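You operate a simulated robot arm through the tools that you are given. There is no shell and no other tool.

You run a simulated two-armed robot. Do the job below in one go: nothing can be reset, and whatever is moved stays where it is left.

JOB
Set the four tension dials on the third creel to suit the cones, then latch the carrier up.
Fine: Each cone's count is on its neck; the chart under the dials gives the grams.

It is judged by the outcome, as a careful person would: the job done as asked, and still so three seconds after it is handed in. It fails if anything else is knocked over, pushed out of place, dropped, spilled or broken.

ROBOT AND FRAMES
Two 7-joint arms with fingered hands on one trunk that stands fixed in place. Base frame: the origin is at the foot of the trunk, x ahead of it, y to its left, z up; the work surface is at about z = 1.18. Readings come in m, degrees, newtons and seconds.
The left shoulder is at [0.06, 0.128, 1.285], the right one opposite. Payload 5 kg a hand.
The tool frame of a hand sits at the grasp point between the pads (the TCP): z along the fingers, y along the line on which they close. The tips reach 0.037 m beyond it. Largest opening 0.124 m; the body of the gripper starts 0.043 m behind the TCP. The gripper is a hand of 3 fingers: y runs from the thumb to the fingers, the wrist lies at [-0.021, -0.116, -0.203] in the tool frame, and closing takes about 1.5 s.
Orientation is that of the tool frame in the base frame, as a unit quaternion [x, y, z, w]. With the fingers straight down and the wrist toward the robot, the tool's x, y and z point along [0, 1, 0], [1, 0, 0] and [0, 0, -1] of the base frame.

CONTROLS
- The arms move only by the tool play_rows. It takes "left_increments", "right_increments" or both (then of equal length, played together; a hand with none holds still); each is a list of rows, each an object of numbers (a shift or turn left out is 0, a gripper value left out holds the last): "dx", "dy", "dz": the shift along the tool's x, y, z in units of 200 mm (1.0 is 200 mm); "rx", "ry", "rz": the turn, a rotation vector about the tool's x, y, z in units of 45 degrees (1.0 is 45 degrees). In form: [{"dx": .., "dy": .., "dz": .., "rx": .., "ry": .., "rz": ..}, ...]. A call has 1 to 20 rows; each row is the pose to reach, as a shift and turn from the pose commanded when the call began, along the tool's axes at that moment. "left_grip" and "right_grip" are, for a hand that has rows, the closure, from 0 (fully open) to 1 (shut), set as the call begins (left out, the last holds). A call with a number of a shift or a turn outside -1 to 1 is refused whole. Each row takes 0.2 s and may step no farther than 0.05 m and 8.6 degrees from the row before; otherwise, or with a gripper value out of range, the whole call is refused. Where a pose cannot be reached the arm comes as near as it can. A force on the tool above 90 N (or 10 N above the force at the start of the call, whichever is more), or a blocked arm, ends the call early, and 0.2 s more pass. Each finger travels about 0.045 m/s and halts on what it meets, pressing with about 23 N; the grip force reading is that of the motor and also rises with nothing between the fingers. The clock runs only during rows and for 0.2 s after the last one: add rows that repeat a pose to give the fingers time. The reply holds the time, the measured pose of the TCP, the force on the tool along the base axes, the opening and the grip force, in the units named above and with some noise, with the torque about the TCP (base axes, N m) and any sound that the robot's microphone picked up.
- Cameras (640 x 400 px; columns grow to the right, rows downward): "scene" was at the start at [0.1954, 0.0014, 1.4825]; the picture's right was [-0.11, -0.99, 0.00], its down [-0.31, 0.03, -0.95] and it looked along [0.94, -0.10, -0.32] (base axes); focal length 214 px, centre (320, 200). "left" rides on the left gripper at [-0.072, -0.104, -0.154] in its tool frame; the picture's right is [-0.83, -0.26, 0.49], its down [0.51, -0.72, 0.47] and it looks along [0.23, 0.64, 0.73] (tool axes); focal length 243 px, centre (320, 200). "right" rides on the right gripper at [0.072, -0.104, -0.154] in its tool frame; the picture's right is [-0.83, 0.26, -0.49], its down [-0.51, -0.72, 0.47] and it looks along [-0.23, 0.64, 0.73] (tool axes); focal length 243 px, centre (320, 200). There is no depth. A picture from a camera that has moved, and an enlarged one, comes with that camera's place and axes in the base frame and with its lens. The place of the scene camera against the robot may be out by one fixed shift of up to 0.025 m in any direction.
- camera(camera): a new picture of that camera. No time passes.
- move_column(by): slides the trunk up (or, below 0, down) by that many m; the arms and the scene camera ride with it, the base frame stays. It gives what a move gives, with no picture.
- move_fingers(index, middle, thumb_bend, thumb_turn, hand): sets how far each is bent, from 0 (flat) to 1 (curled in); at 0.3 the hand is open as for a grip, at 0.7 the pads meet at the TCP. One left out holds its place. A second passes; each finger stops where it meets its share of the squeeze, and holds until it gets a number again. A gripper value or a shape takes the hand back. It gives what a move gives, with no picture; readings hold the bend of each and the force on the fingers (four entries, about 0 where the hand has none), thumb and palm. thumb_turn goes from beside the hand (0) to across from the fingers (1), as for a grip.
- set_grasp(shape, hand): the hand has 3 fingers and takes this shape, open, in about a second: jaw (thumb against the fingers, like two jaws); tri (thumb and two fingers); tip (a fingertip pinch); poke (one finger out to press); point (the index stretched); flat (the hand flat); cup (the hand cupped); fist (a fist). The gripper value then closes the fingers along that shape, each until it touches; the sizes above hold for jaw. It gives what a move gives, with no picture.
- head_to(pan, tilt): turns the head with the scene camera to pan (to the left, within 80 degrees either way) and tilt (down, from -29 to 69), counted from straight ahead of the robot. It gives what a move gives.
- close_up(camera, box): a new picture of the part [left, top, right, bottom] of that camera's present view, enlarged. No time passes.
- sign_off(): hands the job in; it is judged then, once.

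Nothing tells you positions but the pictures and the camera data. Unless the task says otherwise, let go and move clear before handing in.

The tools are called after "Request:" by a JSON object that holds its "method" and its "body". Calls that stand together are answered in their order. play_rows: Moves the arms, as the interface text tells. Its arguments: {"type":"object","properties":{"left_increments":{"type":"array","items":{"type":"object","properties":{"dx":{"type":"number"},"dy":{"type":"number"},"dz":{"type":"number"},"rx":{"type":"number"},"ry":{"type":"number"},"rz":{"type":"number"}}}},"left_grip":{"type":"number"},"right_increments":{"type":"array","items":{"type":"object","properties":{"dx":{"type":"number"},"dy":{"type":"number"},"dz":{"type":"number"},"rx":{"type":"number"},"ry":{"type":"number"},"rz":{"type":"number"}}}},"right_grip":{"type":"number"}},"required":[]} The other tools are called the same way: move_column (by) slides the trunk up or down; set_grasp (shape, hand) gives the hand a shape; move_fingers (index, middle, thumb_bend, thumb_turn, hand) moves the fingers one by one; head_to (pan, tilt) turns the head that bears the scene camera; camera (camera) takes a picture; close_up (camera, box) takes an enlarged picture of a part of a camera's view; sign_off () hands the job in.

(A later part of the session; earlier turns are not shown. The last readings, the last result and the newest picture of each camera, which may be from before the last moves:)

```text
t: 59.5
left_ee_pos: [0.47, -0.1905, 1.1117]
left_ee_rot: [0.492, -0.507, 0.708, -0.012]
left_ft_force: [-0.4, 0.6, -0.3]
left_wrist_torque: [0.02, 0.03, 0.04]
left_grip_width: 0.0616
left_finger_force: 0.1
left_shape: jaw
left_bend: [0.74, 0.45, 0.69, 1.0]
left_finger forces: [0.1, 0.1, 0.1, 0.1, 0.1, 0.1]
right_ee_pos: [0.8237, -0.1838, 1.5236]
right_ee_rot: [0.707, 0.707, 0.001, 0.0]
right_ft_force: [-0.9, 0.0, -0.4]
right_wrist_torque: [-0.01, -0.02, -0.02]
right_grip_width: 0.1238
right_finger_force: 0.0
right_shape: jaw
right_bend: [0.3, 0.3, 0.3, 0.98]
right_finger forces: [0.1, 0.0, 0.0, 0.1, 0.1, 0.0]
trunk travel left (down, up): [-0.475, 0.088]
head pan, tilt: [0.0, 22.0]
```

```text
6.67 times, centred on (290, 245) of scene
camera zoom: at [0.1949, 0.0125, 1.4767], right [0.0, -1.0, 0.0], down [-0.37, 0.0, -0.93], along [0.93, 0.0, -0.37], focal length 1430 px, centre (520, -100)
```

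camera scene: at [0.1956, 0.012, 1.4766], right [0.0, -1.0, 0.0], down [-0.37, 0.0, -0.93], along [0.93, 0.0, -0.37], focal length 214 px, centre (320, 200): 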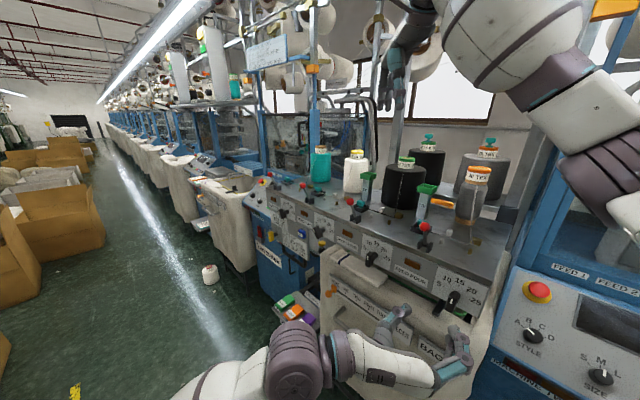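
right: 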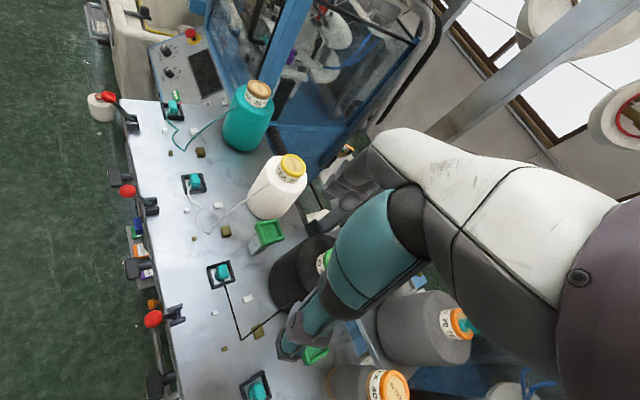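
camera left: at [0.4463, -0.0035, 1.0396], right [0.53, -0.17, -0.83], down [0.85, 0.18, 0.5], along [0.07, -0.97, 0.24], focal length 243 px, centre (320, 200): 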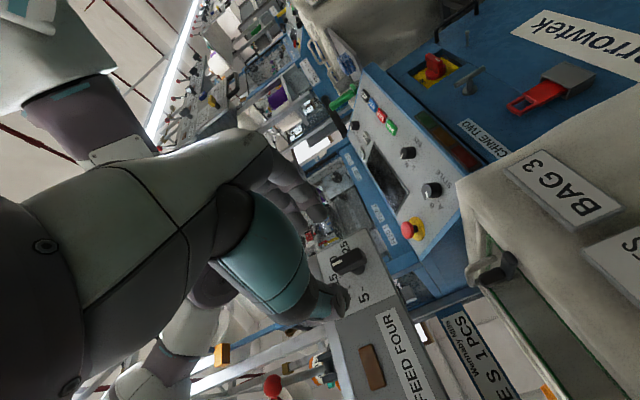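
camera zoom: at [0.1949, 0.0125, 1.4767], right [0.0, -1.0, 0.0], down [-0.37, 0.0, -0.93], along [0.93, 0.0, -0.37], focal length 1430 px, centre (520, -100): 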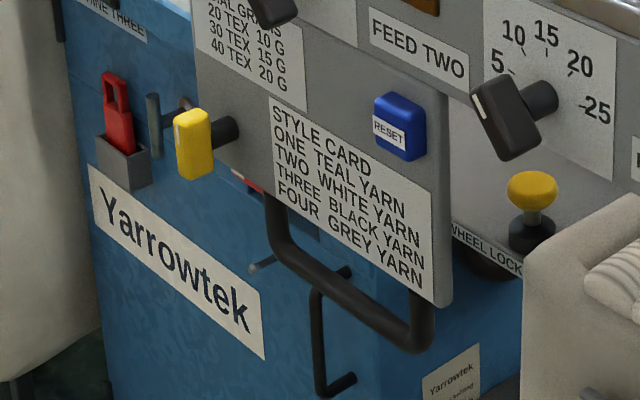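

The slab under dials one and two carries the bar handle and the yellow turn-handle, at about (1.044, 0.217, 0.969). I'll bring the left hand back from dial four, rolling upright, to examine it closely.

Request:
{"method": "play_rows", "body": {"left_increments": [{"dz": -0.15}, {"dz": -0.3}, {"dx": -0.12, "dy": -0.11, "dz": -0.3, "rz": -0.16}, {"dx": -0.24, "dy": -0.22, "dz": -0.3, "rz": -0.33}, {"dx": -0.36, "dy": -0.34, "dz": -0.3, "rz": -0.5}, {"dx": -0.48, "dy": -0.45, "dz": -0.3, "rz": -0.67}, {"dx": -0.6, "dy": -0.56, "dz": -0.3, "rz": -0.84}, {"dx": -0.731, "dy": -0.682, "dz": -0.3, "rz": -1.0}]}}

Request:
{"method": "play_rows", "body": {"left_increments": [{"dx": -0.005, "dy": -0.16, "rz": -0.16}, {"dx": -0.01, "dy": -0.33, "rz": -0.33}, {"dx": -0.015, "dy": -0.5, "rz": -0.5}, {"dx": -0.02, "dy": -0.67, "rz": -0.67}, {"dx": -0.03, "dy": -0.84, "rz": -0.84}, {"dx": -0.035, "dy": -0.999, "rz": -1.0}]}}

Request:
{"method": "play_rows", "body": {"left_increments": [{"dx": 0.05, "dy": -0.06, "rz": -0.17}, {"dx": 0.11, "dy": -0.12, "rz": -0.35}, {"dx": 0.17, "dy": -0.18, "rz": -0.52}, {"dx": 0.22, "dy": -0.24, "rz": -0.7}, {"dx": 0.28, "dy": -0.3, "rz": -0.87}, {"dx": 0.341, "dy": -0.366, "rz": -1.0}]}}

Request:
{"method": "camera", "body": {"camera": "left"}}

Request:
{"method": "camera", "body": {"camera": "scene"}}

```text
t: 61.3
left_ee_pos: [0.5699, -0.0042, 1.1127]
left_ee_rot: [0.649, -0.28, 0.657, 0.262]
left_ft_force: [0.8, 0.1, 0.8]
left_wrist_torque: [0.01, -0.01, -0.04]
left_grip_width: 0.0617
left_finger_force: 0.1
left_shape: jaw
left_bend: [0.74, 0.45, 0.69, 1.0]
left_finger forces: [0.0, 0.1, 0.0, 0.0, 0.1, 0.0]
left hand out of reach, approached as far as the arm can: row 2, 3
right_ee_pos: [0.8267, -0.1837, 1.5219]
right_ee_rot: [0.707, 0.708, -0.001, -0.001]
right_ft_force: [0.3, -0.6, 0.2]
right_wrist_torque: [-0.05, -0.02, 0.03]
right_grip_width: 0.1239
right_finger_force: 0.0
right_shape: jaw
right_bend: [0.3, 0.3, 0.3, 0.98]
right_finger forces: [0.0, 0.0, 0.0, 0.0, 0.0, 0.1]
trunk travel left (down, up): [-0.475, 0.088]
head pan, tilt: [0.0, 22.0]
```

```text
t: 62.7
left_ee_pos: [0.7124, 0.1371, 1.1123]
left_ee_rot: [0.707, -0.009, 0.508, 0.492]
left_ft_force: [0.6, 0.2, 0.4]
left_wrist_torque: [0.02, -0.03, -0.01]
left_grip_width: 0.0615
left_finger_force: 0.0
left_shape: jaw
left_bend: [0.74, 0.45, 0.69, 1.0]
left_finger forces: [0.0, 0.1, 0.0, 0.0, 0.1, 0.0]
right_ee_pos: [0.8253, -0.1864, 1.5218]
right_ee_rot: [0.707, 0.707, -0.001, -0.001]
right_ft_force: [0.2, 0.5, 0.7]
right_wrist_torque: [0.01, 0.0, 0.0]
right_grip_width: 0.1239
right_finger_force: 0.1
right_shape: jaw
right_bend: [0.3, 0.3, 0.3, 0.98]
right_finger forces: [0.1, 0.0, 0.0, 0.0, 0.0, 0.0]
trunk travel left (down, up): [-0.475, 0.088]
head pan, tilt: [0.0, 22.0]
```

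```text
t: 64.1
left_ee_pos: [0.7811, 0.2072, 1.1103]
left_ee_rot: [0.657, 0.262, 0.28, 0.649]
left_ft_force: [-0.6, -0.5, -0.5]
left_wrist_torque: [0.0, 0.01, -0.01]
left_grip_width: 0.0618
left_finger_force: 0.1
left_shape: jaw
left_bend: [0.74, 0.45, 0.69, 1.0]
left_finger forces: [0.0, 0.0, 0.1, 0.0, 0.0, 0.0]
right_ee_pos: [0.8239, -0.185, 1.5225]
right_ee_rot: [0.708, 0.707, -0.001, 0.001]
right_ft_force: [0.6, -0.3, 0.5]
right_wrist_torque: [0.0, 0.01, -0.01]
right_grip_width: 0.1237
right_finger_force: 0.0
right_shape: jaw
right_bend: [0.3, 0.3, 0.3, 0.98]
right_finger forces: [0.1, 0.1, 0.0, 0.1, 0.0, 0.0]
trunk travel left (down, up): [-0.475, 0.088]
head pan, tilt: [0.0, 22.0]
```

```text
taken
camera left: at [0.6251, 0.2669, 1.0052], right [-0.23, -0.93, -0.29], down [0.71, 0.04, -0.71], along [0.67, -0.37, 0.65], focal length 243 px, centre (320, 200)
```

left: 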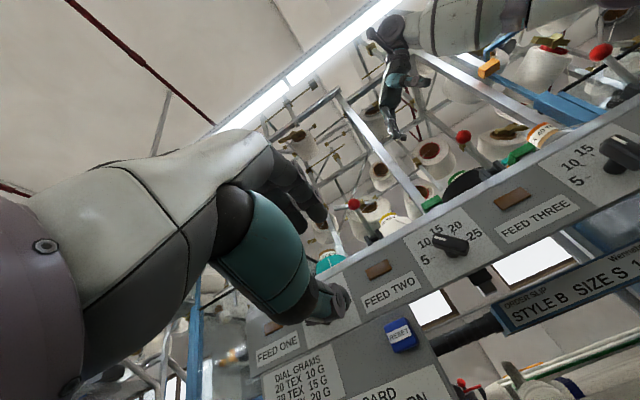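

```text
taken
camera scene: at [0.1957, 0.0117, 1.4766], right [0.0, -1.0, 0.0], down [-0.37, 0.0, -0.93], along [0.93, 0.0, -0.37], focal length 214 px, centre (320, 200)
```

scene: 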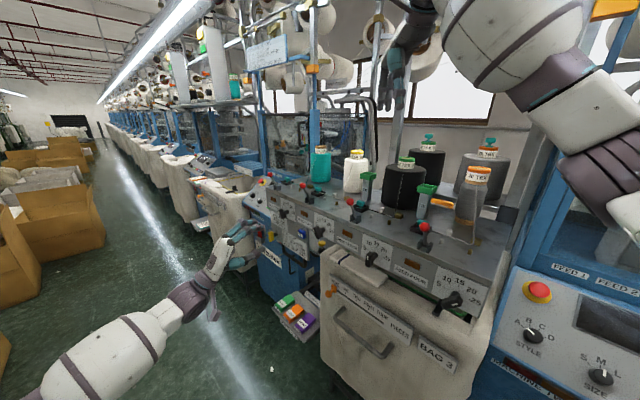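

Request:
{"method": "close_up", "body": {"camera": "left", "box": [415, 210, 485, 265]}}

Request:
{"method": "play_rows", "body": {"left_increments": [{"dy": -0.2}, {"dy": -0.4}, {"dy": -0.6}, {"dy": -0.8}, {"dy": -1.0}]}}

Request:
{"method": "camera", "body": {"camera": "left"}}

Request:
{"method": "close_up", "body": {"camera": "left", "box": [280, 160, 520, 310]}}

```text
7.27 times, centred on (450, 238) of left
camera zoom: at [0.6251, 0.2669, 1.0052], right [-0.23, -0.93, -0.29], down [0.71, 0.04, -0.71], along [0.67, -0.37, 0.65], focal length 1764 px, centre (-626, -73)
```

zoom: 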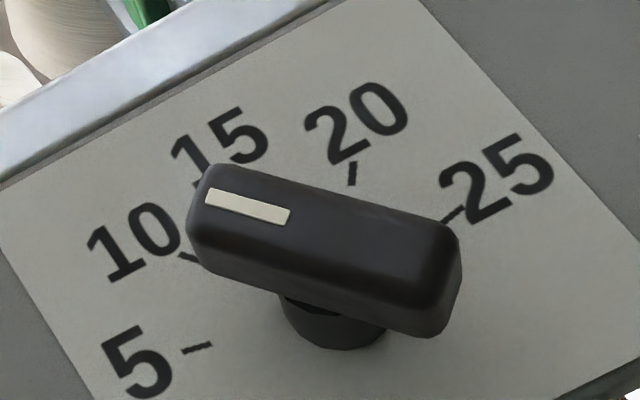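

```text
t: 65.3
left_ee_pos: [0.7854, 0.2098, 0.9079]
left_ee_rot: [0.657, 0.262, 0.282, 0.648]
left_ft_force: [0.0, 0.0, -0.9]
left_wrist_torque: [0.03, -0.01, -0.04]
left_grip_width: 0.0618
left_finger_force: 0.1
left_shape: jaw
left_bend: [0.74, 0.45, 0.69, 1.0]
left_finger forces: [0.0, 0.0, 0.0, 0.0, 0.0, 0.0]
right_ee_pos: [0.825, -0.185, 1.5211]
right_ee_rot: [0.707, 0.707, -0.001, 0.0]
right_ft_force: [-0.4, 0.1, 0.0]
right_wrist_torque: [0.0, 0.01, 0.03]
right_grip_width: 0.1237
right_finger_force: 0.0
right_shape: jaw
right_bend: [0.3, 0.3, 0.3, 0.98]
right_finger forces: [0.0, 0.0, 0.0, 0.0, 0.0, 0.0]
trunk travel left (down, up): [-0.475, 0.088]
head pan, tilt: [0.0, 22.0]
```

```text
taken
camera left: at [0.6284, 0.2709, 0.8021], right [-0.23, -0.93, -0.29], down [0.71, 0.04, -0.71], along [0.67, -0.37, 0.65], focal length 243 px, centre (320, 200)
```

left: 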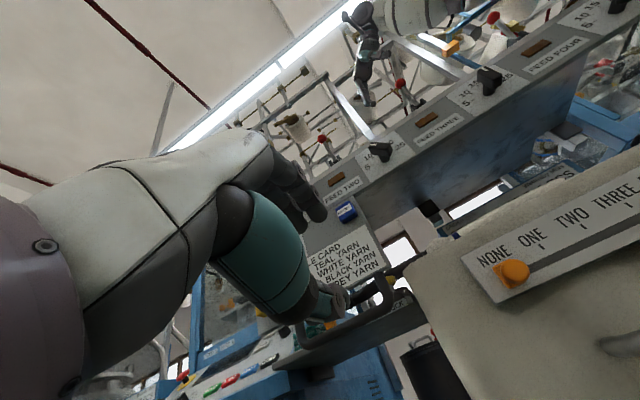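

```text
2.67 times, centred on (400, 235) of left
camera zoom: at [0.6284, 0.2709, 0.8021], right [-0.23, -0.93, -0.29], down [0.71, 0.04, -0.71], along [0.67, -0.37, 0.65], focal length 647 px, centre (107, 107)
```

zoom: 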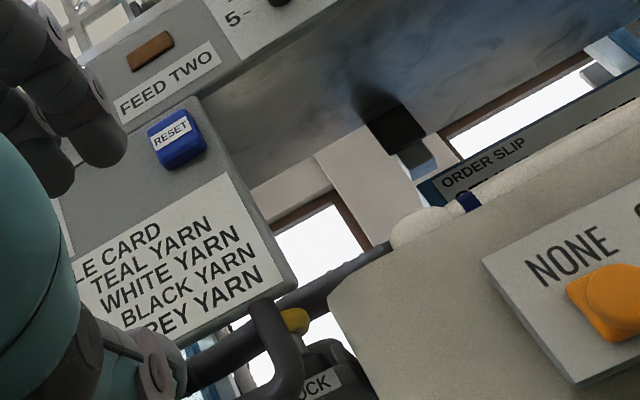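

Request:
{"method": "play_rows", "body": {"left_increments": [{"dx": 0.2, "dy": -0.05}, {"dx": 0.4, "dy": -0.1}, {"dx": 0.6, "dy": -0.15}, {"dx": 0.75, "dy": -0.2}]}}

Request:
{"method": "camera", "body": {"camera": "left"}}

Request:
{"method": "close_up", "body": {"camera": "left", "box": [280, 160, 520, 310]}}

Request:
{"method": "close_up", "body": {"camera": "left", "box": [310, 200, 430, 300]}}

```text
t: 66.3
left_ee_pos: [0.8927, 0.3171, 0.8761]
left_ee_rot: [0.658, 0.261, 0.281, 0.648]
left_ft_force: [-0.1, -0.2, -1.1]
left_wrist_torque: [-0.07, -0.08, 0.03]
left_grip_width: 0.0616
left_finger_force: 0.1
left_shape: jaw
left_bend: [0.74, 0.45, 0.69, 1.0]
left_finger forces: [0.1, 0.0, 0.1, 0.0, 0.0, 0.0]
right_ee_pos: [0.827, -0.1858, 1.5207]
right_ee_rot: [0.707, 0.707, 0.0, -0.001]
right_ft_force: [-0.5, -1.1, -0.4]
right_wrist_torque: [0.08, -0.01, 0.03]
right_grip_width: 0.1237
right_finger_force: 0.0
right_shape: jaw
right_bend: [0.3, 0.3, 0.3, 0.98]
right_finger forces: [0.1, 0.1, 0.0, 0.0, 0.0, 0.0]
trunk travel left (down, up): [-0.475, 0.088]
head pan, tilt: [0.0, 22.0]
```

```text
taken
camera left: at [0.7363, 0.3774, 0.7707], right [-0.23, -0.93, -0.29], down [0.71, 0.04, -0.71], along [0.67, -0.37, 0.65], focal length 243 px, centre (320, 200)
```

left: 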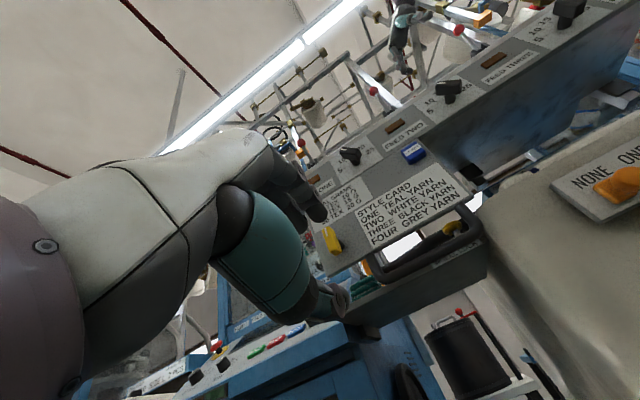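

```text
2.67 times, centred on (400, 235) of left
camera zoom: at [0.7363, 0.3774, 0.7707], right [-0.23, -0.93, -0.29], down [0.71, 0.04, -0.71], along [0.67, -0.37, 0.65], focal length 647 px, centre (107, 107)
```

zoom: 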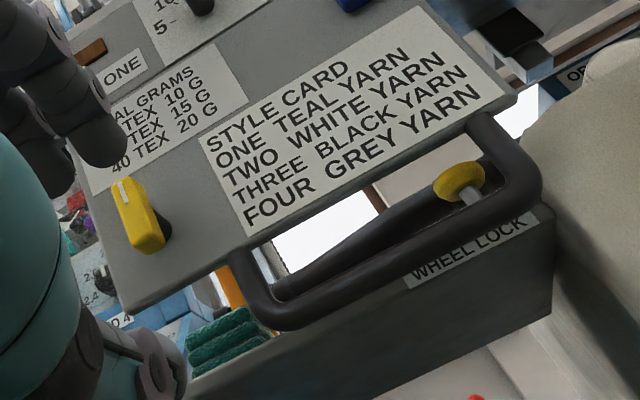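

```text
4.00 times, centred on (370, 250) of left
camera zoom: at [0.7363, 0.3774, 0.7707], right [-0.23, -0.93, -0.29], down [0.71, 0.04, -0.71], along [0.67, -0.37, 0.65], focal length 970 px, centre (120, 0)
```

zoom: 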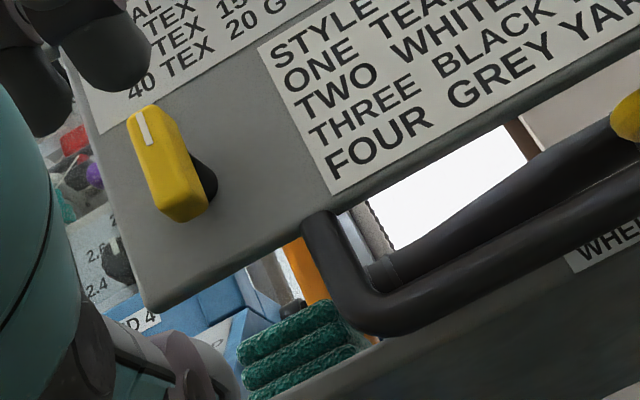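

I can see the slab hangs freely with a U-bar handle below it (mid at about (0.983, 0.113, 0.888)). I'll test whether the slab lifts: first go to a standoff above the bar, hand tilted 45° down, opening narrowed.

Request:
{"method": "play_rows", "body": {"left_increments": [{"rx": 0.17, "rz": -0.04}, {"dx": -0.08, "dy": 0.1, "dz": 0.1, "rx": 0.34, "rz": -0.04}, {"dx": -0.16, "dy": 0.2, "dz": 0.23, "rx": 0.51, "rz": -0.04}, {"dx": -0.23, "dy": 0.3, "dz": 0.36, "rx": 0.68, "rz": -0.04}, {"dx": -0.31, "dy": 0.4, "dz": 0.49, "rx": 0.85, "rz": -0.04}, {"dx": -0.387, "dy": 0.496, "dz": 0.615, "rx": 1.0, "rz": -0.04}, {"dx": -0.387, "dy": 0.496, "dz": 0.615, "rx": 1.0, "rz": -0.04}], "left_grip": 0.6}}

Request:
{"method": "camera", "body": {"camera": "left"}}

Request:
{"method": "close_up", "body": {"camera": "scene", "box": [220, 190, 340, 280]}}

```text
t: 67.9
left_ee_pos: [0.9236, 0.1762, 0.9725]
left_ee_rot: [0.851, 0.359, 0.15, 0.353]
left_ft_force: [-0.2, 0.2, 0.0]
left_wrist_torque: [0.01, 0.03, -0.01]
left_grip_width: 0.0497
left_finger_force: 0.1
left_shape: jaw
left_bend: [0.74, 0.49, 0.72, 1.0]
left_finger forces: [0.0, 0.1, 0.0, 0.1, 0.0, 0.0]
right_ee_pos: [0.8241, -0.1819, 1.5227]
right_ee_rot: [0.707, 0.707, -0.001, 0.001]
right_ft_force: [0.4, -0.5, -0.2]
right_wrist_torque: [-0.06, 0.02, 0.0]
right_grip_width: 0.1233
right_finger_force: 0.0
right_shape: jaw
right_bend: [0.3, 0.3, 0.3, 0.98]
right_finger forces: [0.1, 0.0, 0.0, 0.0, 0.0, 0.1]
trunk travel left (down, up): [-0.475, 0.088]
head pan, tilt: [0.0, 22.0]
```

```text
taken
camera left: at [0.7441, 0.2516, 1.0085], right [-0.46, -0.71, -0.53], down [0.23, 0.49, -0.84], along [0.86, -0.51, -0.06], focal length 243 px, centre (320, 200)
```

left: 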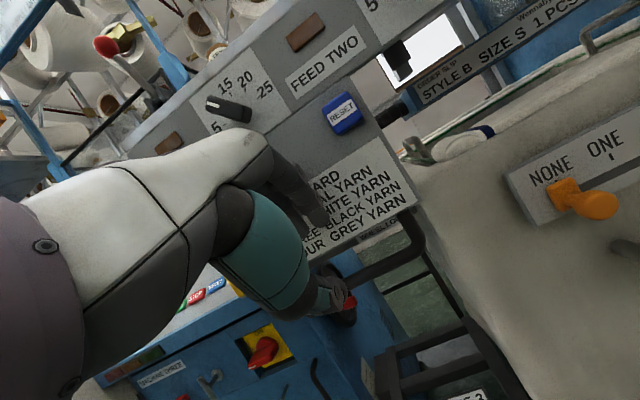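

```text
4.44 times, centred on (280, 235) of scene
camera zoom: at [0.1956, 0.013, 1.4765], right [0.0, -1.0, 0.0], down [-0.37, 0.0, -0.93], along [0.93, 0.0, -0.37], focal length 953 px, centre (498, 44)
```

zoom: 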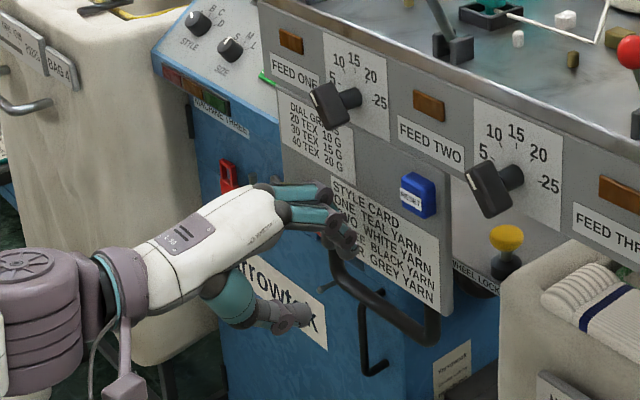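

Request:
{"method": "play_rows", "body": {"left_increments": [{"dx": -0.05, "dz": 0.15}, {"dx": -0.1, "dz": 0.3}, {"dx": -0.1, "dz": 0.4}, {"dx": -0.1, "dz": 0.4}]}}

Request:
{"method": "camera", "body": {"camera": "left"}}

Request:
{"method": "close_up", "body": {"camera": "scene", "box": [240, 205, 320, 265]}}

```text
t: 68.8
left_ee_pos: [0.9459, 0.1374, 0.9238]
left_ee_rot: [0.849, 0.362, 0.156, 0.352]
left_ft_force: [-69.4, 50.9, 20.3]
left_wrist_torque: [-1.37, -1.75, -0.25]
left_grip_width: 0.0399
left_finger_force: 0.1
left_shape: jaw
left_bend: [0.75, 0.77, 0.72, 1.0]
left_finger forces: [35.8, 48.6, 0.1, 0.0, 0.1, 0.0]
right_ee_pos: [0.8138, -0.1815, 1.5284]
right_ee_rot: [0.707, 0.707, 0.002, 0.004]
right_ft_force: [1.6, -0.6, -0.1]
right_wrist_torque: [0.07, 0.02, 0.0]
right_grip_width: 0.1236
right_finger_force: 0.2
right_shape: jaw
right_bend: [0.3, 0.3, 0.3, 0.98]
right_finger forces: [0.2, 0.0, 0.0, 0.0, 0.0, 0.0]
trunk travel left (down, up): [-0.475, 0.088]
head pan, tilt: [0.0, 22.0]
stopped in row 4 (left hand): the force on the tool passed its limit at 95 N (the readings are from after the stop); the commanded pose is now the measured one
```

```text
taken
camera left: at [0.7644, 0.2112, 0.9575], right [-0.45, -0.71, -0.54], down [0.23, 0.49, -0.84], along [0.86, -0.5, -0.06], focal length 243 px, centre (320, 200)
```

left: 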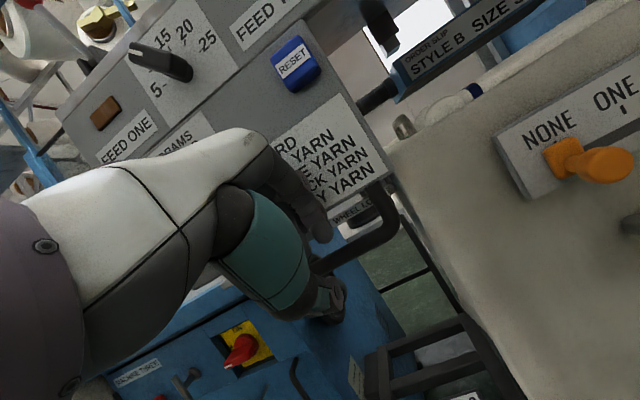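

```text
6.67 times, centred on (280, 235) of scene
camera zoom: at [0.1847, 0.0155, 1.4782], right [0.0, -1.0, 0.0], down [-0.37, 0.0, -0.93], along [0.93, 0.0, -0.37], focal length 1430 px, centre (587, -33)
```

zoom: 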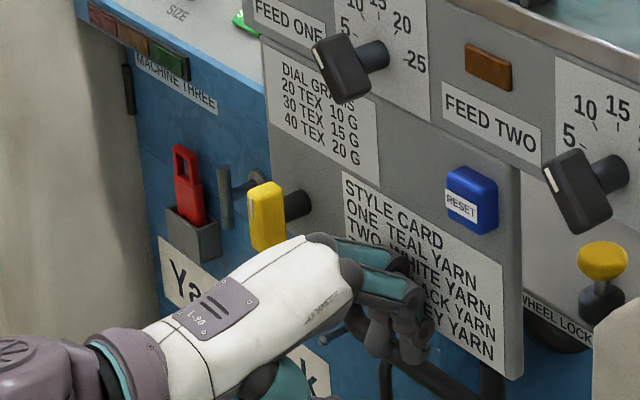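

The fingertips met the slab face, so I back off at once and check nothing shifted.

Request:
{"method": "play_rows", "body": {"left_increments": [{"dz": -0.1}, {"dz": -0.25}, {"dz": -0.4}, {"dz": -0.5}]}}

Request:
{"method": "close_up", "body": {"camera": "scene", "box": [240, 185, 340, 265]}}

Request:
{"method": "camera", "body": {"camera": "left"}}

Request:
{"method": "camera", "body": {"camera": "scene"}}

```text
t: 69.8
left_ee_pos: [0.9016, 0.1765, 0.9872]
left_ee_rot: [0.851, 0.361, 0.15, 0.351]
left_ft_force: [0.4, -0.3, -0.6]
left_wrist_torque: [0.03, 0.0, -0.02]
left_grip_width: 0.0495
left_finger_force: 0.0
left_shape: jaw
left_bend: [0.74, 0.49, 0.72, 1.0]
left_finger forces: [0.0, 0.1, 0.0, 0.0, 0.1, 0.0]
right_ee_pos: [0.827, -0.1836, 1.5213]
right_ee_rot: [0.708, 0.706, 0.0, -0.001]
right_ft_force: [0.3, 0.5, 0.5]
right_wrist_torque: [0.03, 0.04, -0.01]
right_grip_width: 0.1236
right_finger_force: 0.0
right_shape: jaw
right_bend: [0.3, 0.3, 0.3, 0.98]
right_finger forces: [0.0, 0.1, 0.1, 0.0, 0.0, 0.1]
trunk travel left (down, up): [-0.475, 0.088]
head pan, tilt: [0.0, 22.0]
```

```text
5.00 times, centred on (290, 225) of scene
camera zoom: at [0.1973, 0.012, 1.4762], right [0.0, -1.0, 0.0], down [-0.38, 0.0, -0.93], along [0.93, 0.0, -0.38], focal length 1072 px, centre (470, 75)
```

zoom: 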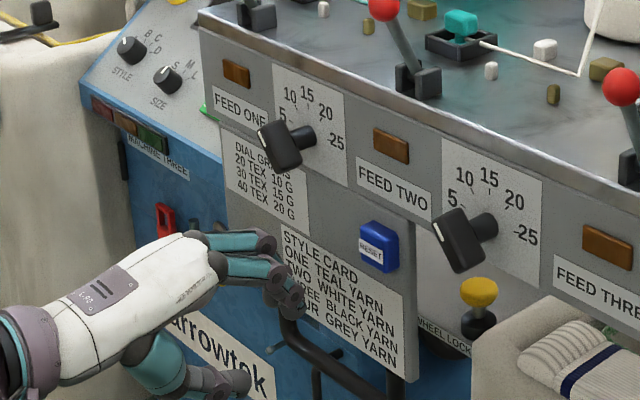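

```text
taken
camera left: at [0.7204, 0.2511, 1.0222], right [-0.46, -0.71, -0.54], down [0.22, 0.49, -0.84], along [0.86, -0.51, -0.07], focal length 243 px, centre (320, 200)
```

left: 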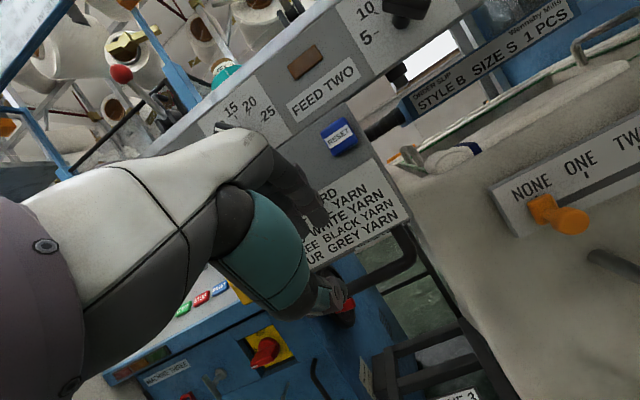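

```text
taken
camera scene: at [0.1973, 0.012, 1.4762], right [0.0, -1.0, 0.0], down [-0.38, 0.0, -0.93], along [0.93, 0.0, -0.38], focal length 214 px, centre (320, 200)
```

scene: 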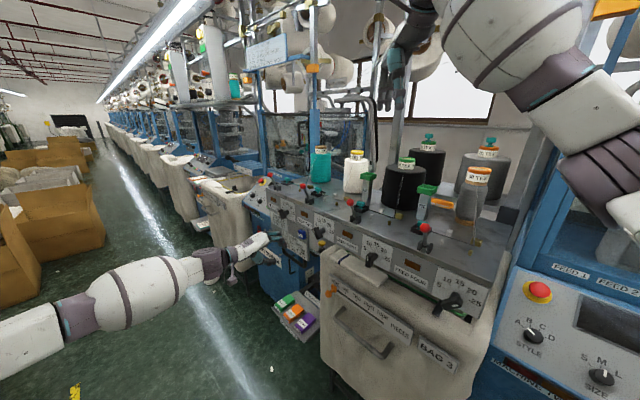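

Nothing moved. I'll instead come under the U-bar with closed fingers and gently test an upward lift in small steps.

Request:
{"method": "play_rows", "body": {"left_increments": [{"dx": 0.03, "dy": -0.06, "dz": 0.05}, {"dx": 0.06, "dy": -0.116, "dz": 0.1}, {"dx": 0.06, "dy": -0.116, "dz": 0.2}, {"dx": 0.06, "dy": -0.116, "dz": 0.2}, {"dx": 0.06, "dy": -0.116, "dz": 0.2}], "left_grip": 1.0}}

Request:
{"method": "camera", "body": {"camera": "left"}}

Request:
{"method": "close_up", "body": {"camera": "scene", "box": [240, 205, 320, 265]}}

```text
t: 71.0
left_ee_pos: [0.9174, 0.1772, 0.9429]
left_ee_rot: [0.85, 0.363, 0.151, 0.35]
left_ft_force: [-0.1, 0.3, 0.6]
left_wrist_torque: [0.02, 0.0, 0.0]
left_grip_width: 0.0001
left_finger_force: 22.9
left_shape: jaw
left_bend: [0.7, 0.7, 0.56, 1.0]
left_finger forces: [0.1, 0.0, 0.0, 0.0, 0.0, 0.0]
right_ee_pos: [0.8246, -0.185, 1.5221]
right_ee_rot: [0.708, 0.707, 0.0, -0.001]
right_ft_force: [0.0, 0.2, -0.2]
right_wrist_torque: [0.0, -0.01, 0.01]
right_grip_width: 0.1236
right_finger_force: 0.1
right_shape: jaw
right_bend: [0.3, 0.3, 0.3, 0.98]
right_finger forces: [0.0, 0.1, 0.1, 0.1, 0.0, 0.0]
trunk travel left (down, up): [-0.475, 0.088]
head pan, tilt: [0.0, 22.0]
```

```text
taken
camera left: at [0.7373, 0.2517, 0.9785], right [-0.46, -0.71, -0.54], down [0.22, 0.49, -0.84], along [0.86, -0.5, -0.06], focal length 243 px, centre (320, 200)
```

left: 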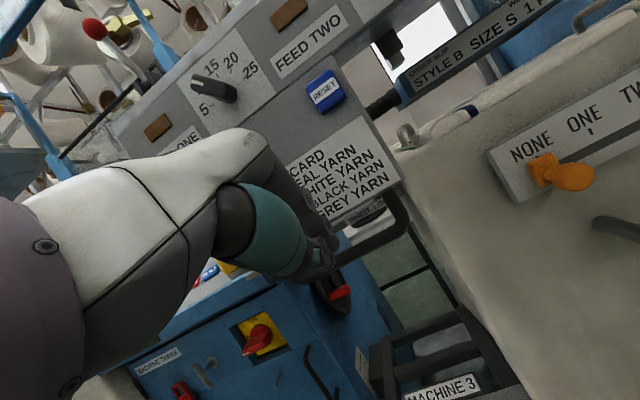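

```text
6.67 times, centred on (280, 235) of scene
camera zoom: at [0.1955, 0.0116, 1.4766], right [0.0, -1.0, 0.0], down [-0.37, 0.0, -0.93], along [0.93, 0.0, -0.37], focal length 1430 px, centre (587, -33)
```

zoom: 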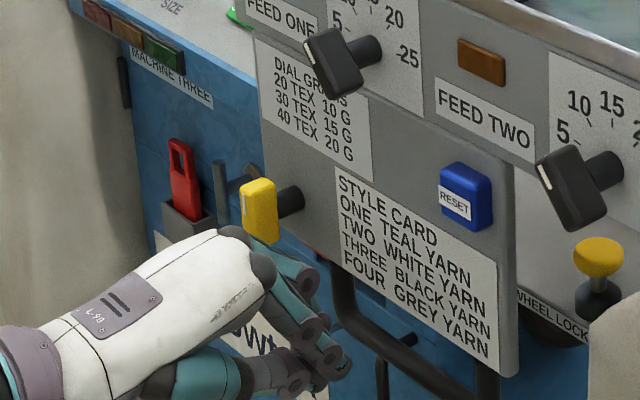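

Request:
{"method": "play_rows", "body": {"left_increments": [{"dx": -0.1, "dy": -0.03}, {"dx": -0.1, "dy": -0.03, "dz": 0.15}, {"dx": -0.1, "dy": -0.03, "dz": 0.3}, {"dx": -0.1, "dy": -0.03, "dz": 0.4}, {"dx": -0.1, "dy": -0.03, "dz": 0.5}, {"dx": -0.1, "dy": -0.03, "dz": 0.5}]}}

Request:
{"method": "camera", "body": {"camera": "left"}}

Request:
{"method": "close_up", "body": {"camera": "scene", "box": [250, 205, 330, 265]}}

```text
t: 72.4
left_ee_pos: [0.9487, 0.1241, 0.8687]
left_ee_rot: [0.849, 0.364, 0.154, 0.351]
left_ft_force: [-25.2, 30.5, 10.0]
left_wrist_torque: [-0.53, -0.7, 0.71]
left_grip_width: 0.0003
left_finger_force: 23.2
left_shape: jaw
left_bend: [0.7, 0.7, 0.56, 1.0]
left_finger forces: [0.0, 39.5, 0.0, 0.1, 0.1, 0.0]
right_ee_pos: [0.82, -0.1819, 1.5255]
right_ee_rot: [0.707, 0.707, 0.001, 0.001]
right_ft_force: [0.7, -0.4, 0.0]
right_wrist_torque: [-0.01, 0.0, 0.0]
right_grip_width: 0.1236
right_finger_force: 0.1
right_shape: jaw
right_bend: [0.3, 0.3, 0.3, 0.98]
right_finger forces: [0.0, 0.1, 0.0, 0.0, 0.0, 0.1]
trunk travel left (down, up): [-0.475, 0.088]
head pan, tilt: [0.0, 22.0]
```

```text
taken
camera left: at [0.7677, 0.1971, 0.9046], right [-0.45, -0.71, -0.54], down [0.23, 0.49, -0.84], along [0.86, -0.5, -0.06], focal length 243 px, centre (320, 200)
```

left: 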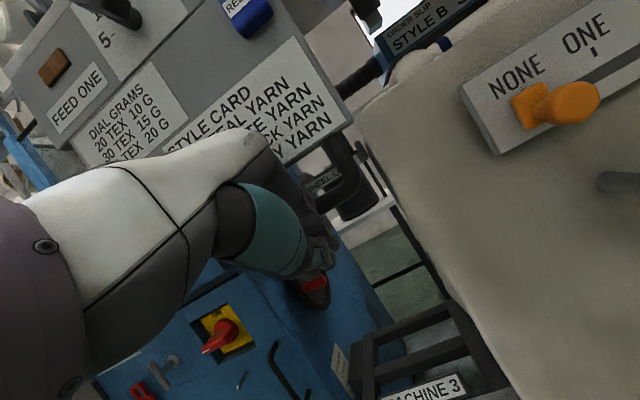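

```text
6.67 times, centred on (290, 235) of scene
camera zoom: at [0.1905, 0.0155, 1.4775], right [0.0, -1.0, 0.0], down [-0.37, 0.0, -0.93], along [0.93, 0.0, -0.37], focal length 1430 px, centre (520, -33)
```

zoom: 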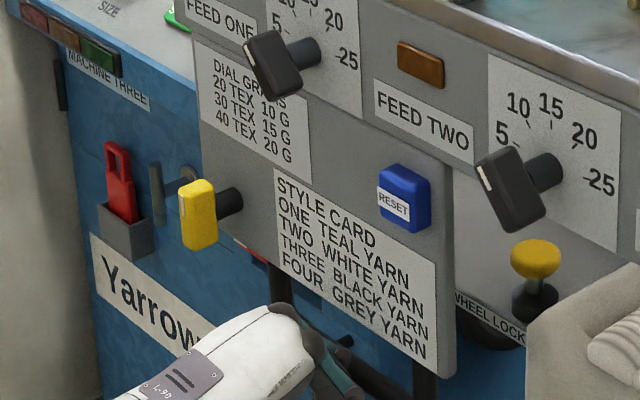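

Request:
{"method": "play_rows", "body": {"left_increments": [{"dz": -0.1}, {"dz": -0.2}, {"dy": -0.08, "dz": -0.12}, {"dy": -0.16, "dz": -0.04}, {"dy": -0.16, "dz": -0.04}]}}

Request:
{"method": "camera", "body": {"camera": "left"}}

```text
t: 73.6
left_ee_pos: [0.9302, 0.1371, 0.851]
left_ee_rot: [0.85, 0.362, 0.153, 0.351]
left_ft_force: [-0.2, -0.1, -0.3]
left_wrist_torque: [0.04, 0.01, 0.05]
left_grip_width: 0.0
left_finger_force: 23.0
left_shape: jaw
left_bend: [0.7, 0.7, 0.57, 1.0]
left_finger forces: [0.1, 0.0, 0.0, 0.1, 0.0, 0.0]
right_ee_pos: [0.8213, -0.1833, 1.5246]
right_ee_rot: [0.707, 0.707, 0.001, 0.0]
right_ft_force: [0.0, -0.3, 0.1]
right_wrist_torque: [-0.01, -0.02, -0.03]
right_grip_width: 0.1238
right_finger_force: 0.0
right_shape: jaw
right_bend: [0.3, 0.3, 0.3, 0.98]
right_finger forces: [0.0, 0.1, 0.1, 0.0, 0.1, 0.1]
trunk travel left (down, up): [-0.475, 0.088]
head pan, tilt: [0.0, 22.0]
```

```text
taken
camera left: at [0.7491, 0.2118, 0.8864], right [-0.46, -0.71, -0.54], down [0.23, 0.49, -0.84], along [0.86, -0.5, -0.06], focal length 243 px, centre (320, 200)
```

left: 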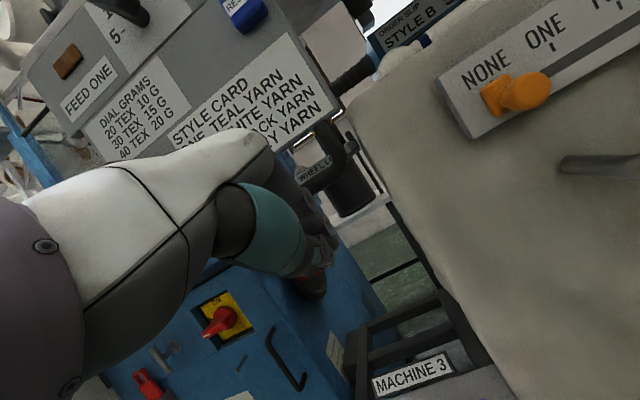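

Request:
{"method": "play_rows", "body": {"left_increments": [{"dy": 0.05, "dz": 0.05}, {"dy": 0.1, "dz": 0.1}, {"dy": 0.1414, "dz": 0.1414}]}}

Request:
{"method": "play_rows", "body": {"left_increments": [{"dy": 0.018, "dz": -0.018}, {"dy": 0.035, "dz": -0.035}, {"dy": 0.053, "dz": -0.053}]}}

Request:
{"method": "close_up", "body": {"camera": "scene", "box": [250, 205, 330, 265]}}

```text
t: 74.4
left_ee_pos: [0.9573, 0.1184, 0.845]
left_ee_rot: [0.85, 0.365, 0.151, 0.348]
left_ft_force: [-46.2, 43.6, -14.0]
left_wrist_torque: [-1.74, -1.56, 0.95]
left_grip_width: 0.0001
left_finger_force: 22.8
left_shape: jaw
left_bend: [0.7, 0.7, 0.57, 1.0]
left_finger forces: [0.0, 61.4, 0.1, 0.1, 0.0, 0.0]
right_ee_pos: [0.8229, -0.1783, 1.5237]
right_ee_rot: [0.707, 0.707, -0.001, 0.002]
right_ft_force: [0.5, -0.4, -1.2]
right_wrist_torque: [0.04, 0.04, 0.01]
right_grip_width: 0.1239
right_finger_force: 0.1
right_shape: jaw
right_bend: [0.3, 0.3, 0.3, 0.98]
right_finger forces: [0.0, 0.0, 0.0, 0.0, 0.1, 0.0]
trunk travel left (down, up): [-0.475, 0.088]
head pan, tilt: [0.0, 22.0]
```

```text
t: 75.2
left_ee_pos: [0.9612, 0.1052, 0.8685]
left_ee_rot: [0.85, 0.36, 0.151, 0.354]
left_ft_force: [-13.6, 16.2, -5.4]
left_wrist_torque: [-1.03, -0.77, 0.38]
left_grip_width: 0.0
left_finger_force: 23.5
left_shape: jaw
left_bend: [0.7, 0.7, 0.57, 1.0]
left_finger forces: [0.1, 21.3, 0.0, 0.0, 0.0, 0.1]
right_ee_pos: [0.8253, -0.1839, 1.5226]
right_ee_rot: [0.707, 0.708, 0.001, 0.0]
right_ft_force: [0.8, 0.3, -0.1]
right_wrist_torque: [-0.02, 0.01, 0.01]
right_grip_width: 0.1234
right_finger_force: 0.0
right_shape: jaw
right_bend: [0.3, 0.3, 0.3, 0.98]
right_finger forces: [0.0, 0.0, 0.0, 0.0, 0.0, 0.0]
trunk travel left (down, up): [-0.475, 0.088]
head pan, tilt: [0.0, 22.0]
```

```text
6.67 times, centred on (290, 235) of scene
camera zoom: at [0.1963, 0.0131, 1.4767], right [0.0, -1.0, 0.0], down [-0.38, 0.0, -0.93], along [0.93, 0.0, -0.38], focal length 1430 px, centre (520, -33)
```

zoom: 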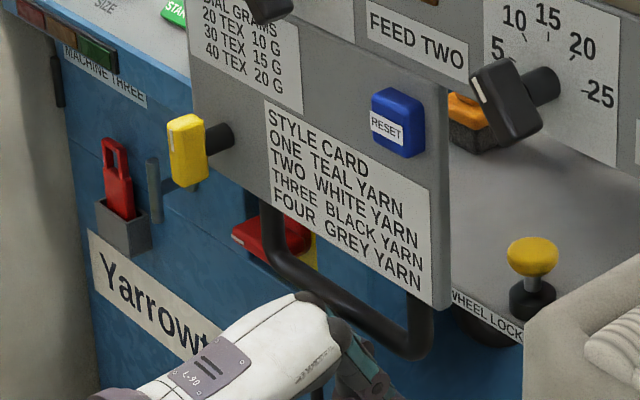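

The whole creel front has lifted — so the creel table itself is the carrier. I check the full scene.

Request:
{"method": "camera", "body": {"camera": "scene"}}

Request:
{"method": "camera", "body": {"camera": "right"}}

Request:
{"method": "camera", "body": {"camera": "left"}}

```text
taken
camera scene: at [0.1963, 0.0131, 1.4767], right [0.0, -1.0, 0.0], down [-0.38, 0.0, -0.93], along [0.93, 0.0, -0.38], focal length 214 px, centre (320, 200)
```

scene: 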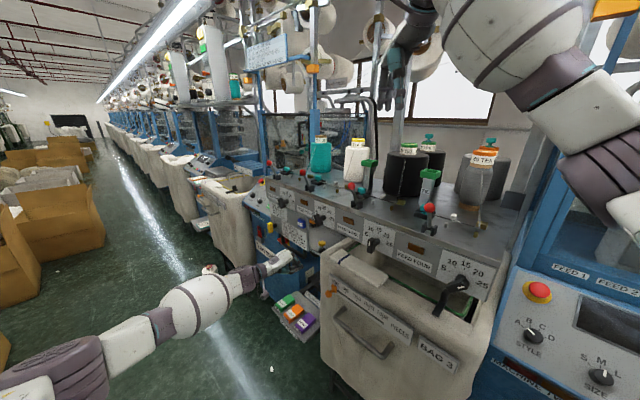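

```text
taken
camera right: at [0.7207, -0.1098, 1.6761], right [0.26, -0.83, 0.49], down [-0.72, -0.51, -0.47], along [0.64, -0.23, -0.73], focal length 243 px, centre (320, 200)
```

right: 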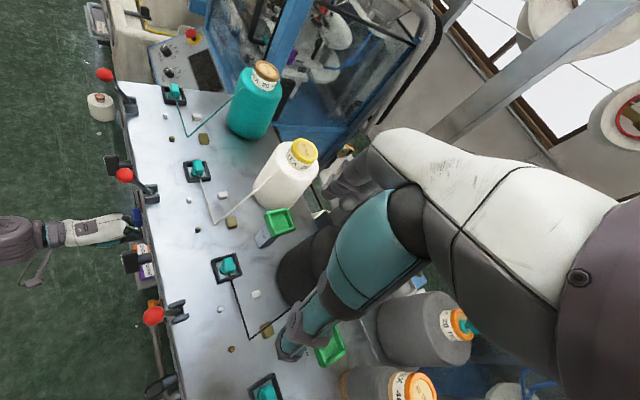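

```text
taken
camera left: at [0.7808, 0.1815, 0.9031], right [-0.46, -0.71, -0.53], down [0.23, 0.49, -0.84], along [0.86, -0.51, -0.06], focal length 243 px, centre (320, 200)
```

left: 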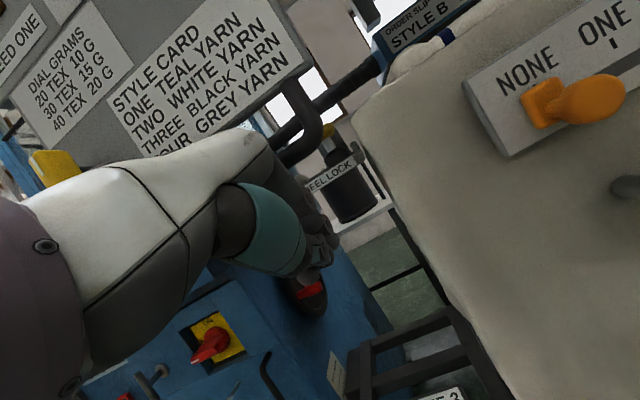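

The creel table (with its four cones) is the carrier and rises when lifted by the U-bar. Before lifting further I must get the right hand clear above the cones; I raise it first while the left hand stays put.

Request:
{"method": "play_rows", "body": {"right_increments": [{"dz": -0.1}, {"dz": -0.2}, {"dz": -0.3}, {"dz": -0.4}]}}

Request:
{"method": "camera", "body": {"camera": "scene"}}

Request:
{"method": "camera", "body": {"camera": "right"}}

Request:
{"method": "close_up", "body": {"camera": "scene", "box": [250, 205, 330, 265]}}

```text
t: 76.2
left_ee_pos: [0.9597, 0.1103, 0.8657]
left_ee_rot: [0.85, 0.362, 0.152, 0.351]
left_ft_force: [-0.5, -0.2, 0.6]
left_wrist_torque: [-0.02, -0.03, -0.02]
left_grip_width: 0.0
left_finger_force: 22.6
left_shape: jaw
left_bend: [0.7, 0.7, 0.57, 1.0]
left_finger forces: [0.1, 0.0, 0.0, 0.0, 0.0, 0.0]
right_ee_pos: [0.8239, -0.1841, 1.6029]
right_ee_rot: [0.707, 0.707, 0.0, 0.0]
right_ft_force: [-0.6, -0.4, -0.4]
right_wrist_torque: [-0.01, -0.01, 0.02]
right_grip_width: 0.1237
right_finger_force: 0.1
right_shape: jaw
right_bend: [0.3, 0.3, 0.3, 0.98]
right_finger forces: [0.0, 0.0, 0.0, 0.0, 0.0, 0.0]
trunk travel left (down, up): [-0.475, 0.088]
head pan, tilt: [0.0, 22.0]
```

```text
taken
camera scene: at [0.195, 0.013, 1.4767], right [0.0, -1.0, 0.0], down [-0.37, 0.0, -0.93], along [0.93, 0.0, -0.37], focal length 214 px, centre (320, 200)
```

scene: 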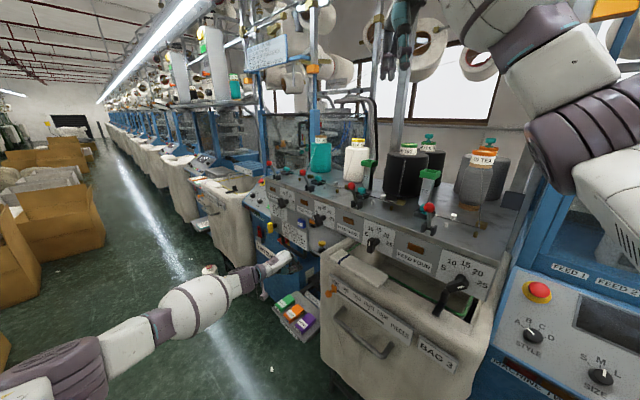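

```text
taken
camera right: at [0.7191, -0.11, 1.7565], right [0.26, -0.83, 0.49], down [-0.72, -0.51, -0.47], along [0.64, -0.23, -0.73], focal length 243 px, centre (320, 200)
```

right: 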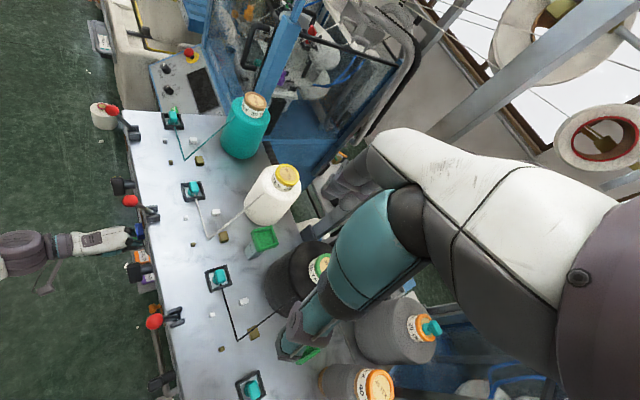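

```text
6.67 times, centred on (290, 235) of scene
camera zoom: at [0.195, 0.013, 1.4767], right [0.0, -1.0, 0.0], down [-0.37, 0.0, -0.93], along [0.93, 0.0, -0.37], focal length 1430 px, centre (520, -33)
```

zoom: 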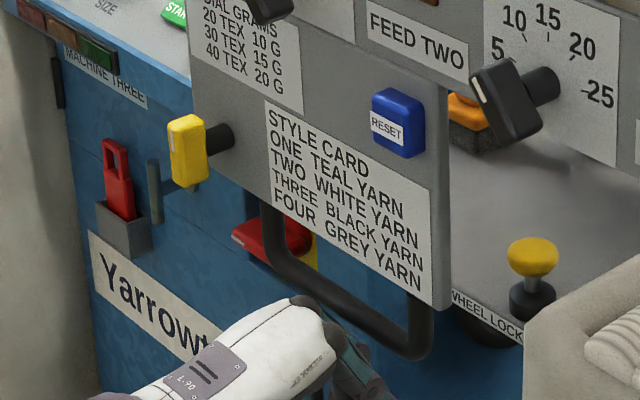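

The carrier stays where it was left (no load on my finger now). I'll flatten the left hand under the U-bar and continue lifting in small steps, watching force and clearance.

Request:
{"method": "play_rows", "body": {"left_increments": [{"dy": -0.035, "dz": 0.035}, {"dx": 0.04, "dy": -0.035, "dz": 0.035, "rx": -0.15}, {"dx": 0.08, "dy": -0.035, "dz": 0.035, "rx": -0.3}, {"dx": 0.08, "dy": -0.035, "dz": 0.035, "rx": -0.45}, {"dx": 0.08, "dy": -0.035, "dz": 0.035, "rx": -0.556}, {"dx": 0.08, "dy": -0.035, "dz": 0.035, "rx": -0.556}]}}

Request:
{"method": "camera", "body": {"camera": "left"}}

Request:
{"method": "close_up", "body": {"camera": "scene", "box": [250, 205, 330, 265]}}

```text
t: 77.6
left_ee_pos: [0.9706, 0.1203, 0.8541]
left_ee_rot: [0.754, 0.32, 0.226, 0.527]
left_ft_force: [-0.1, -1.2, 0.3]
left_wrist_torque: [0.01, 0.04, -0.03]
left_grip_width: 0.0
left_finger_force: 23.1
left_shape: jaw
left_bend: [0.7, 0.7, 0.57, 1.0]
left_finger forces: [0.0, 0.0, 0.1, 0.1, 0.0, 0.0]
right_ee_pos: [0.8241, -0.1859, 1.6034]
right_ee_rot: [0.707, 0.707, 0.0, -0.001]
right_ft_force: [-0.5, -0.6, 0.0]
right_wrist_torque: [-0.03, 0.01, 0.02]
right_grip_width: 0.1236
right_finger_force: 0.2
right_shape: jaw
right_bend: [0.3, 0.3, 0.3, 0.98]
right_finger forces: [0.1, 0.0, 0.0, 0.1, 0.0, 0.1]
trunk travel left (down, up): [-0.475, 0.088]
head pan, tilt: [0.0, 22.0]
```

```text
taken
camera left: at [0.7921, 0.1939, 0.81], right [-0.3, -0.86, -0.42], down [0.49, 0.23, -0.84], along [0.81, -0.46, 0.35], focal length 243 px, centre (320, 200)
```

left: 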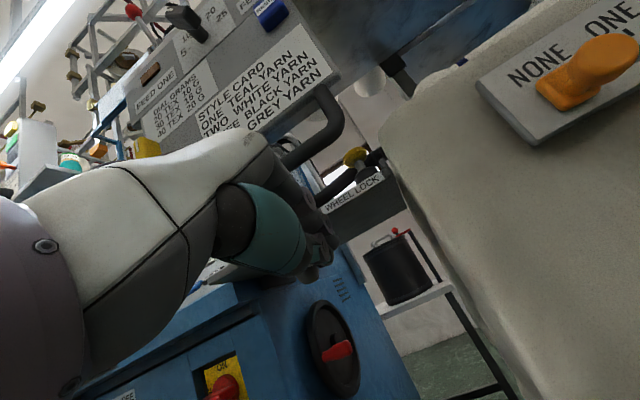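

```text
6.67 times, centred on (290, 235) of scene
camera zoom: at [0.1953, 0.0118, 1.4767], right [0.0, -1.0, 0.0], down [-0.37, 0.0, -0.93], along [0.93, 0.0, -0.37], focal length 1430 px, centre (520, -33)
```

zoom: 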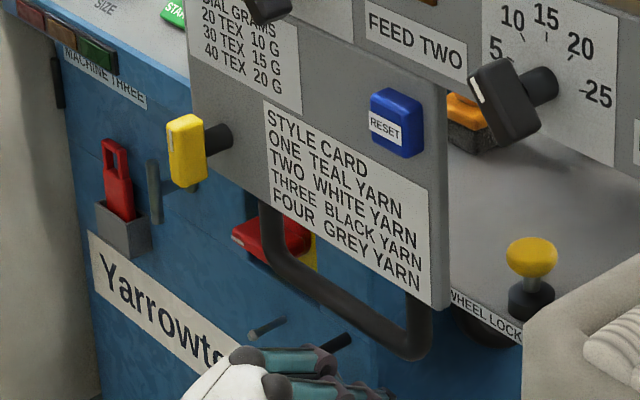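

Request:
{"method": "play_rows", "body": {"left_increments": [{"dy": 0.047, "dz": -0.017}, {"dy": 0.094, "dz": -0.034}, {"dy": 0.141, "dz": -0.051}]}}

Request:
{"method": "play_rows", "body": {"left_increments": [{"dy": 0.024, "dz": -0.009}, {"dy": 0.047, "dz": -0.017}, {"dy": 0.071, "dz": -0.026}, {"dy": 0.094, "dz": -0.034}]}}

Request:
{"method": "camera", "body": {"camera": "left"}}

Request:
{"method": "close_up", "body": {"camera": "scene", "box": [250, 205, 330, 265]}}

```text
t: 78.4
left_ee_pos: [0.9719, 0.1209, 0.8848]
left_ee_rot: [0.755, 0.32, 0.226, 0.526]
left_ft_force: [-0.7, 0.4, -0.3]
left_wrist_torque: [-0.03, 0.0, -0.01]
left_grip_width: 0.0
left_finger_force: 23.0
left_shape: jaw
left_bend: [0.7, 0.7, 0.57, 1.0]
left_finger forces: [0.1, 0.0, 0.1, 0.0, 0.0, 0.0]
right_ee_pos: [0.8243, -0.1844, 1.6025]
right_ee_rot: [0.707, 0.708, 0.0, 0.0]
right_ft_force: [-0.1, -0.4, 1.1]
right_wrist_torque: [0.01, 0.02, -0.01]
right_grip_width: 0.1238
right_finger_force: 0.0
right_shape: jaw
right_bend: [0.3, 0.3, 0.3, 0.98]
right_finger forces: [0.0, 0.0, 0.0, 0.1, 0.0, 0.1]
trunk travel left (down, up): [-0.475, 0.088]
head pan, tilt: [0.0, 22.0]
```

```text
t: 79.4
left_ee_pos: [0.9705, 0.1234, 0.9043]
left_ee_rot: [0.754, 0.322, 0.226, 0.526]
left_ft_force: [-11.0, 13.0, -8.8]
left_wrist_torque: [-0.46, -0.18, 0.3]
left_grip_width: 0.0001
left_finger_force: 22.6
left_shape: jaw
left_bend: [0.7, 0.7, 0.57, 1.0]
left_finger forces: [0.0, 19.7, 0.0, 0.1, 0.1, 0.1]
right_ee_pos: [0.8249, -0.1832, 1.6028]
right_ee_rot: [0.707, 0.707, 0.001, 0.001]
right_ft_force: [-0.7, -0.2, -1.4]
right_wrist_torque: [-0.02, 0.02, -0.02]
right_grip_width: 0.1236
right_finger_force: 0.1
right_shape: jaw
right_bend: [0.3, 0.3, 0.3, 0.98]
right_finger forces: [0.0, 0.0, 0.0, 0.0, 0.0, 0.0]
trunk travel left (down, up): [-0.475, 0.088]
head pan, tilt: [0.0, 22.0]
```

```text
taken
camera left: at [0.7921, 0.1967, 0.8589], right [-0.3, -0.86, -0.42], down [0.49, 0.23, -0.84], along [0.82, -0.46, 0.35], focal length 243 px, centre (320, 200)
```

left: 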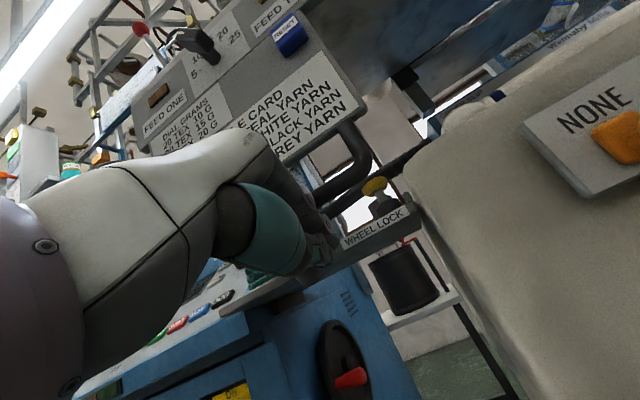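

```text
6.67 times, centred on (290, 235) of scene
camera zoom: at [0.1954, 0.0138, 1.4766], right [0.0, -1.0, 0.0], down [-0.37, 0.0, -0.93], along [0.93, 0.0, -0.37], focal length 1430 px, centre (520, -33)
```

zoom: 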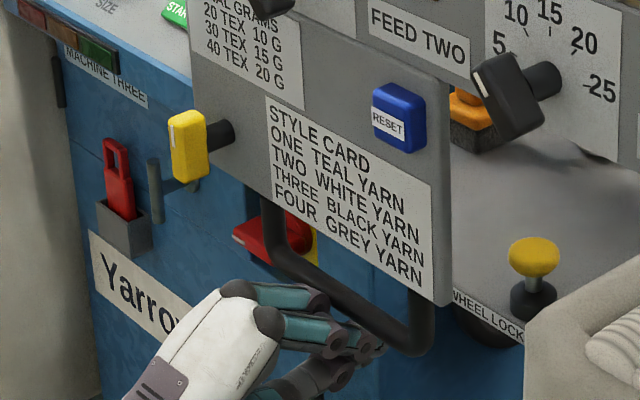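

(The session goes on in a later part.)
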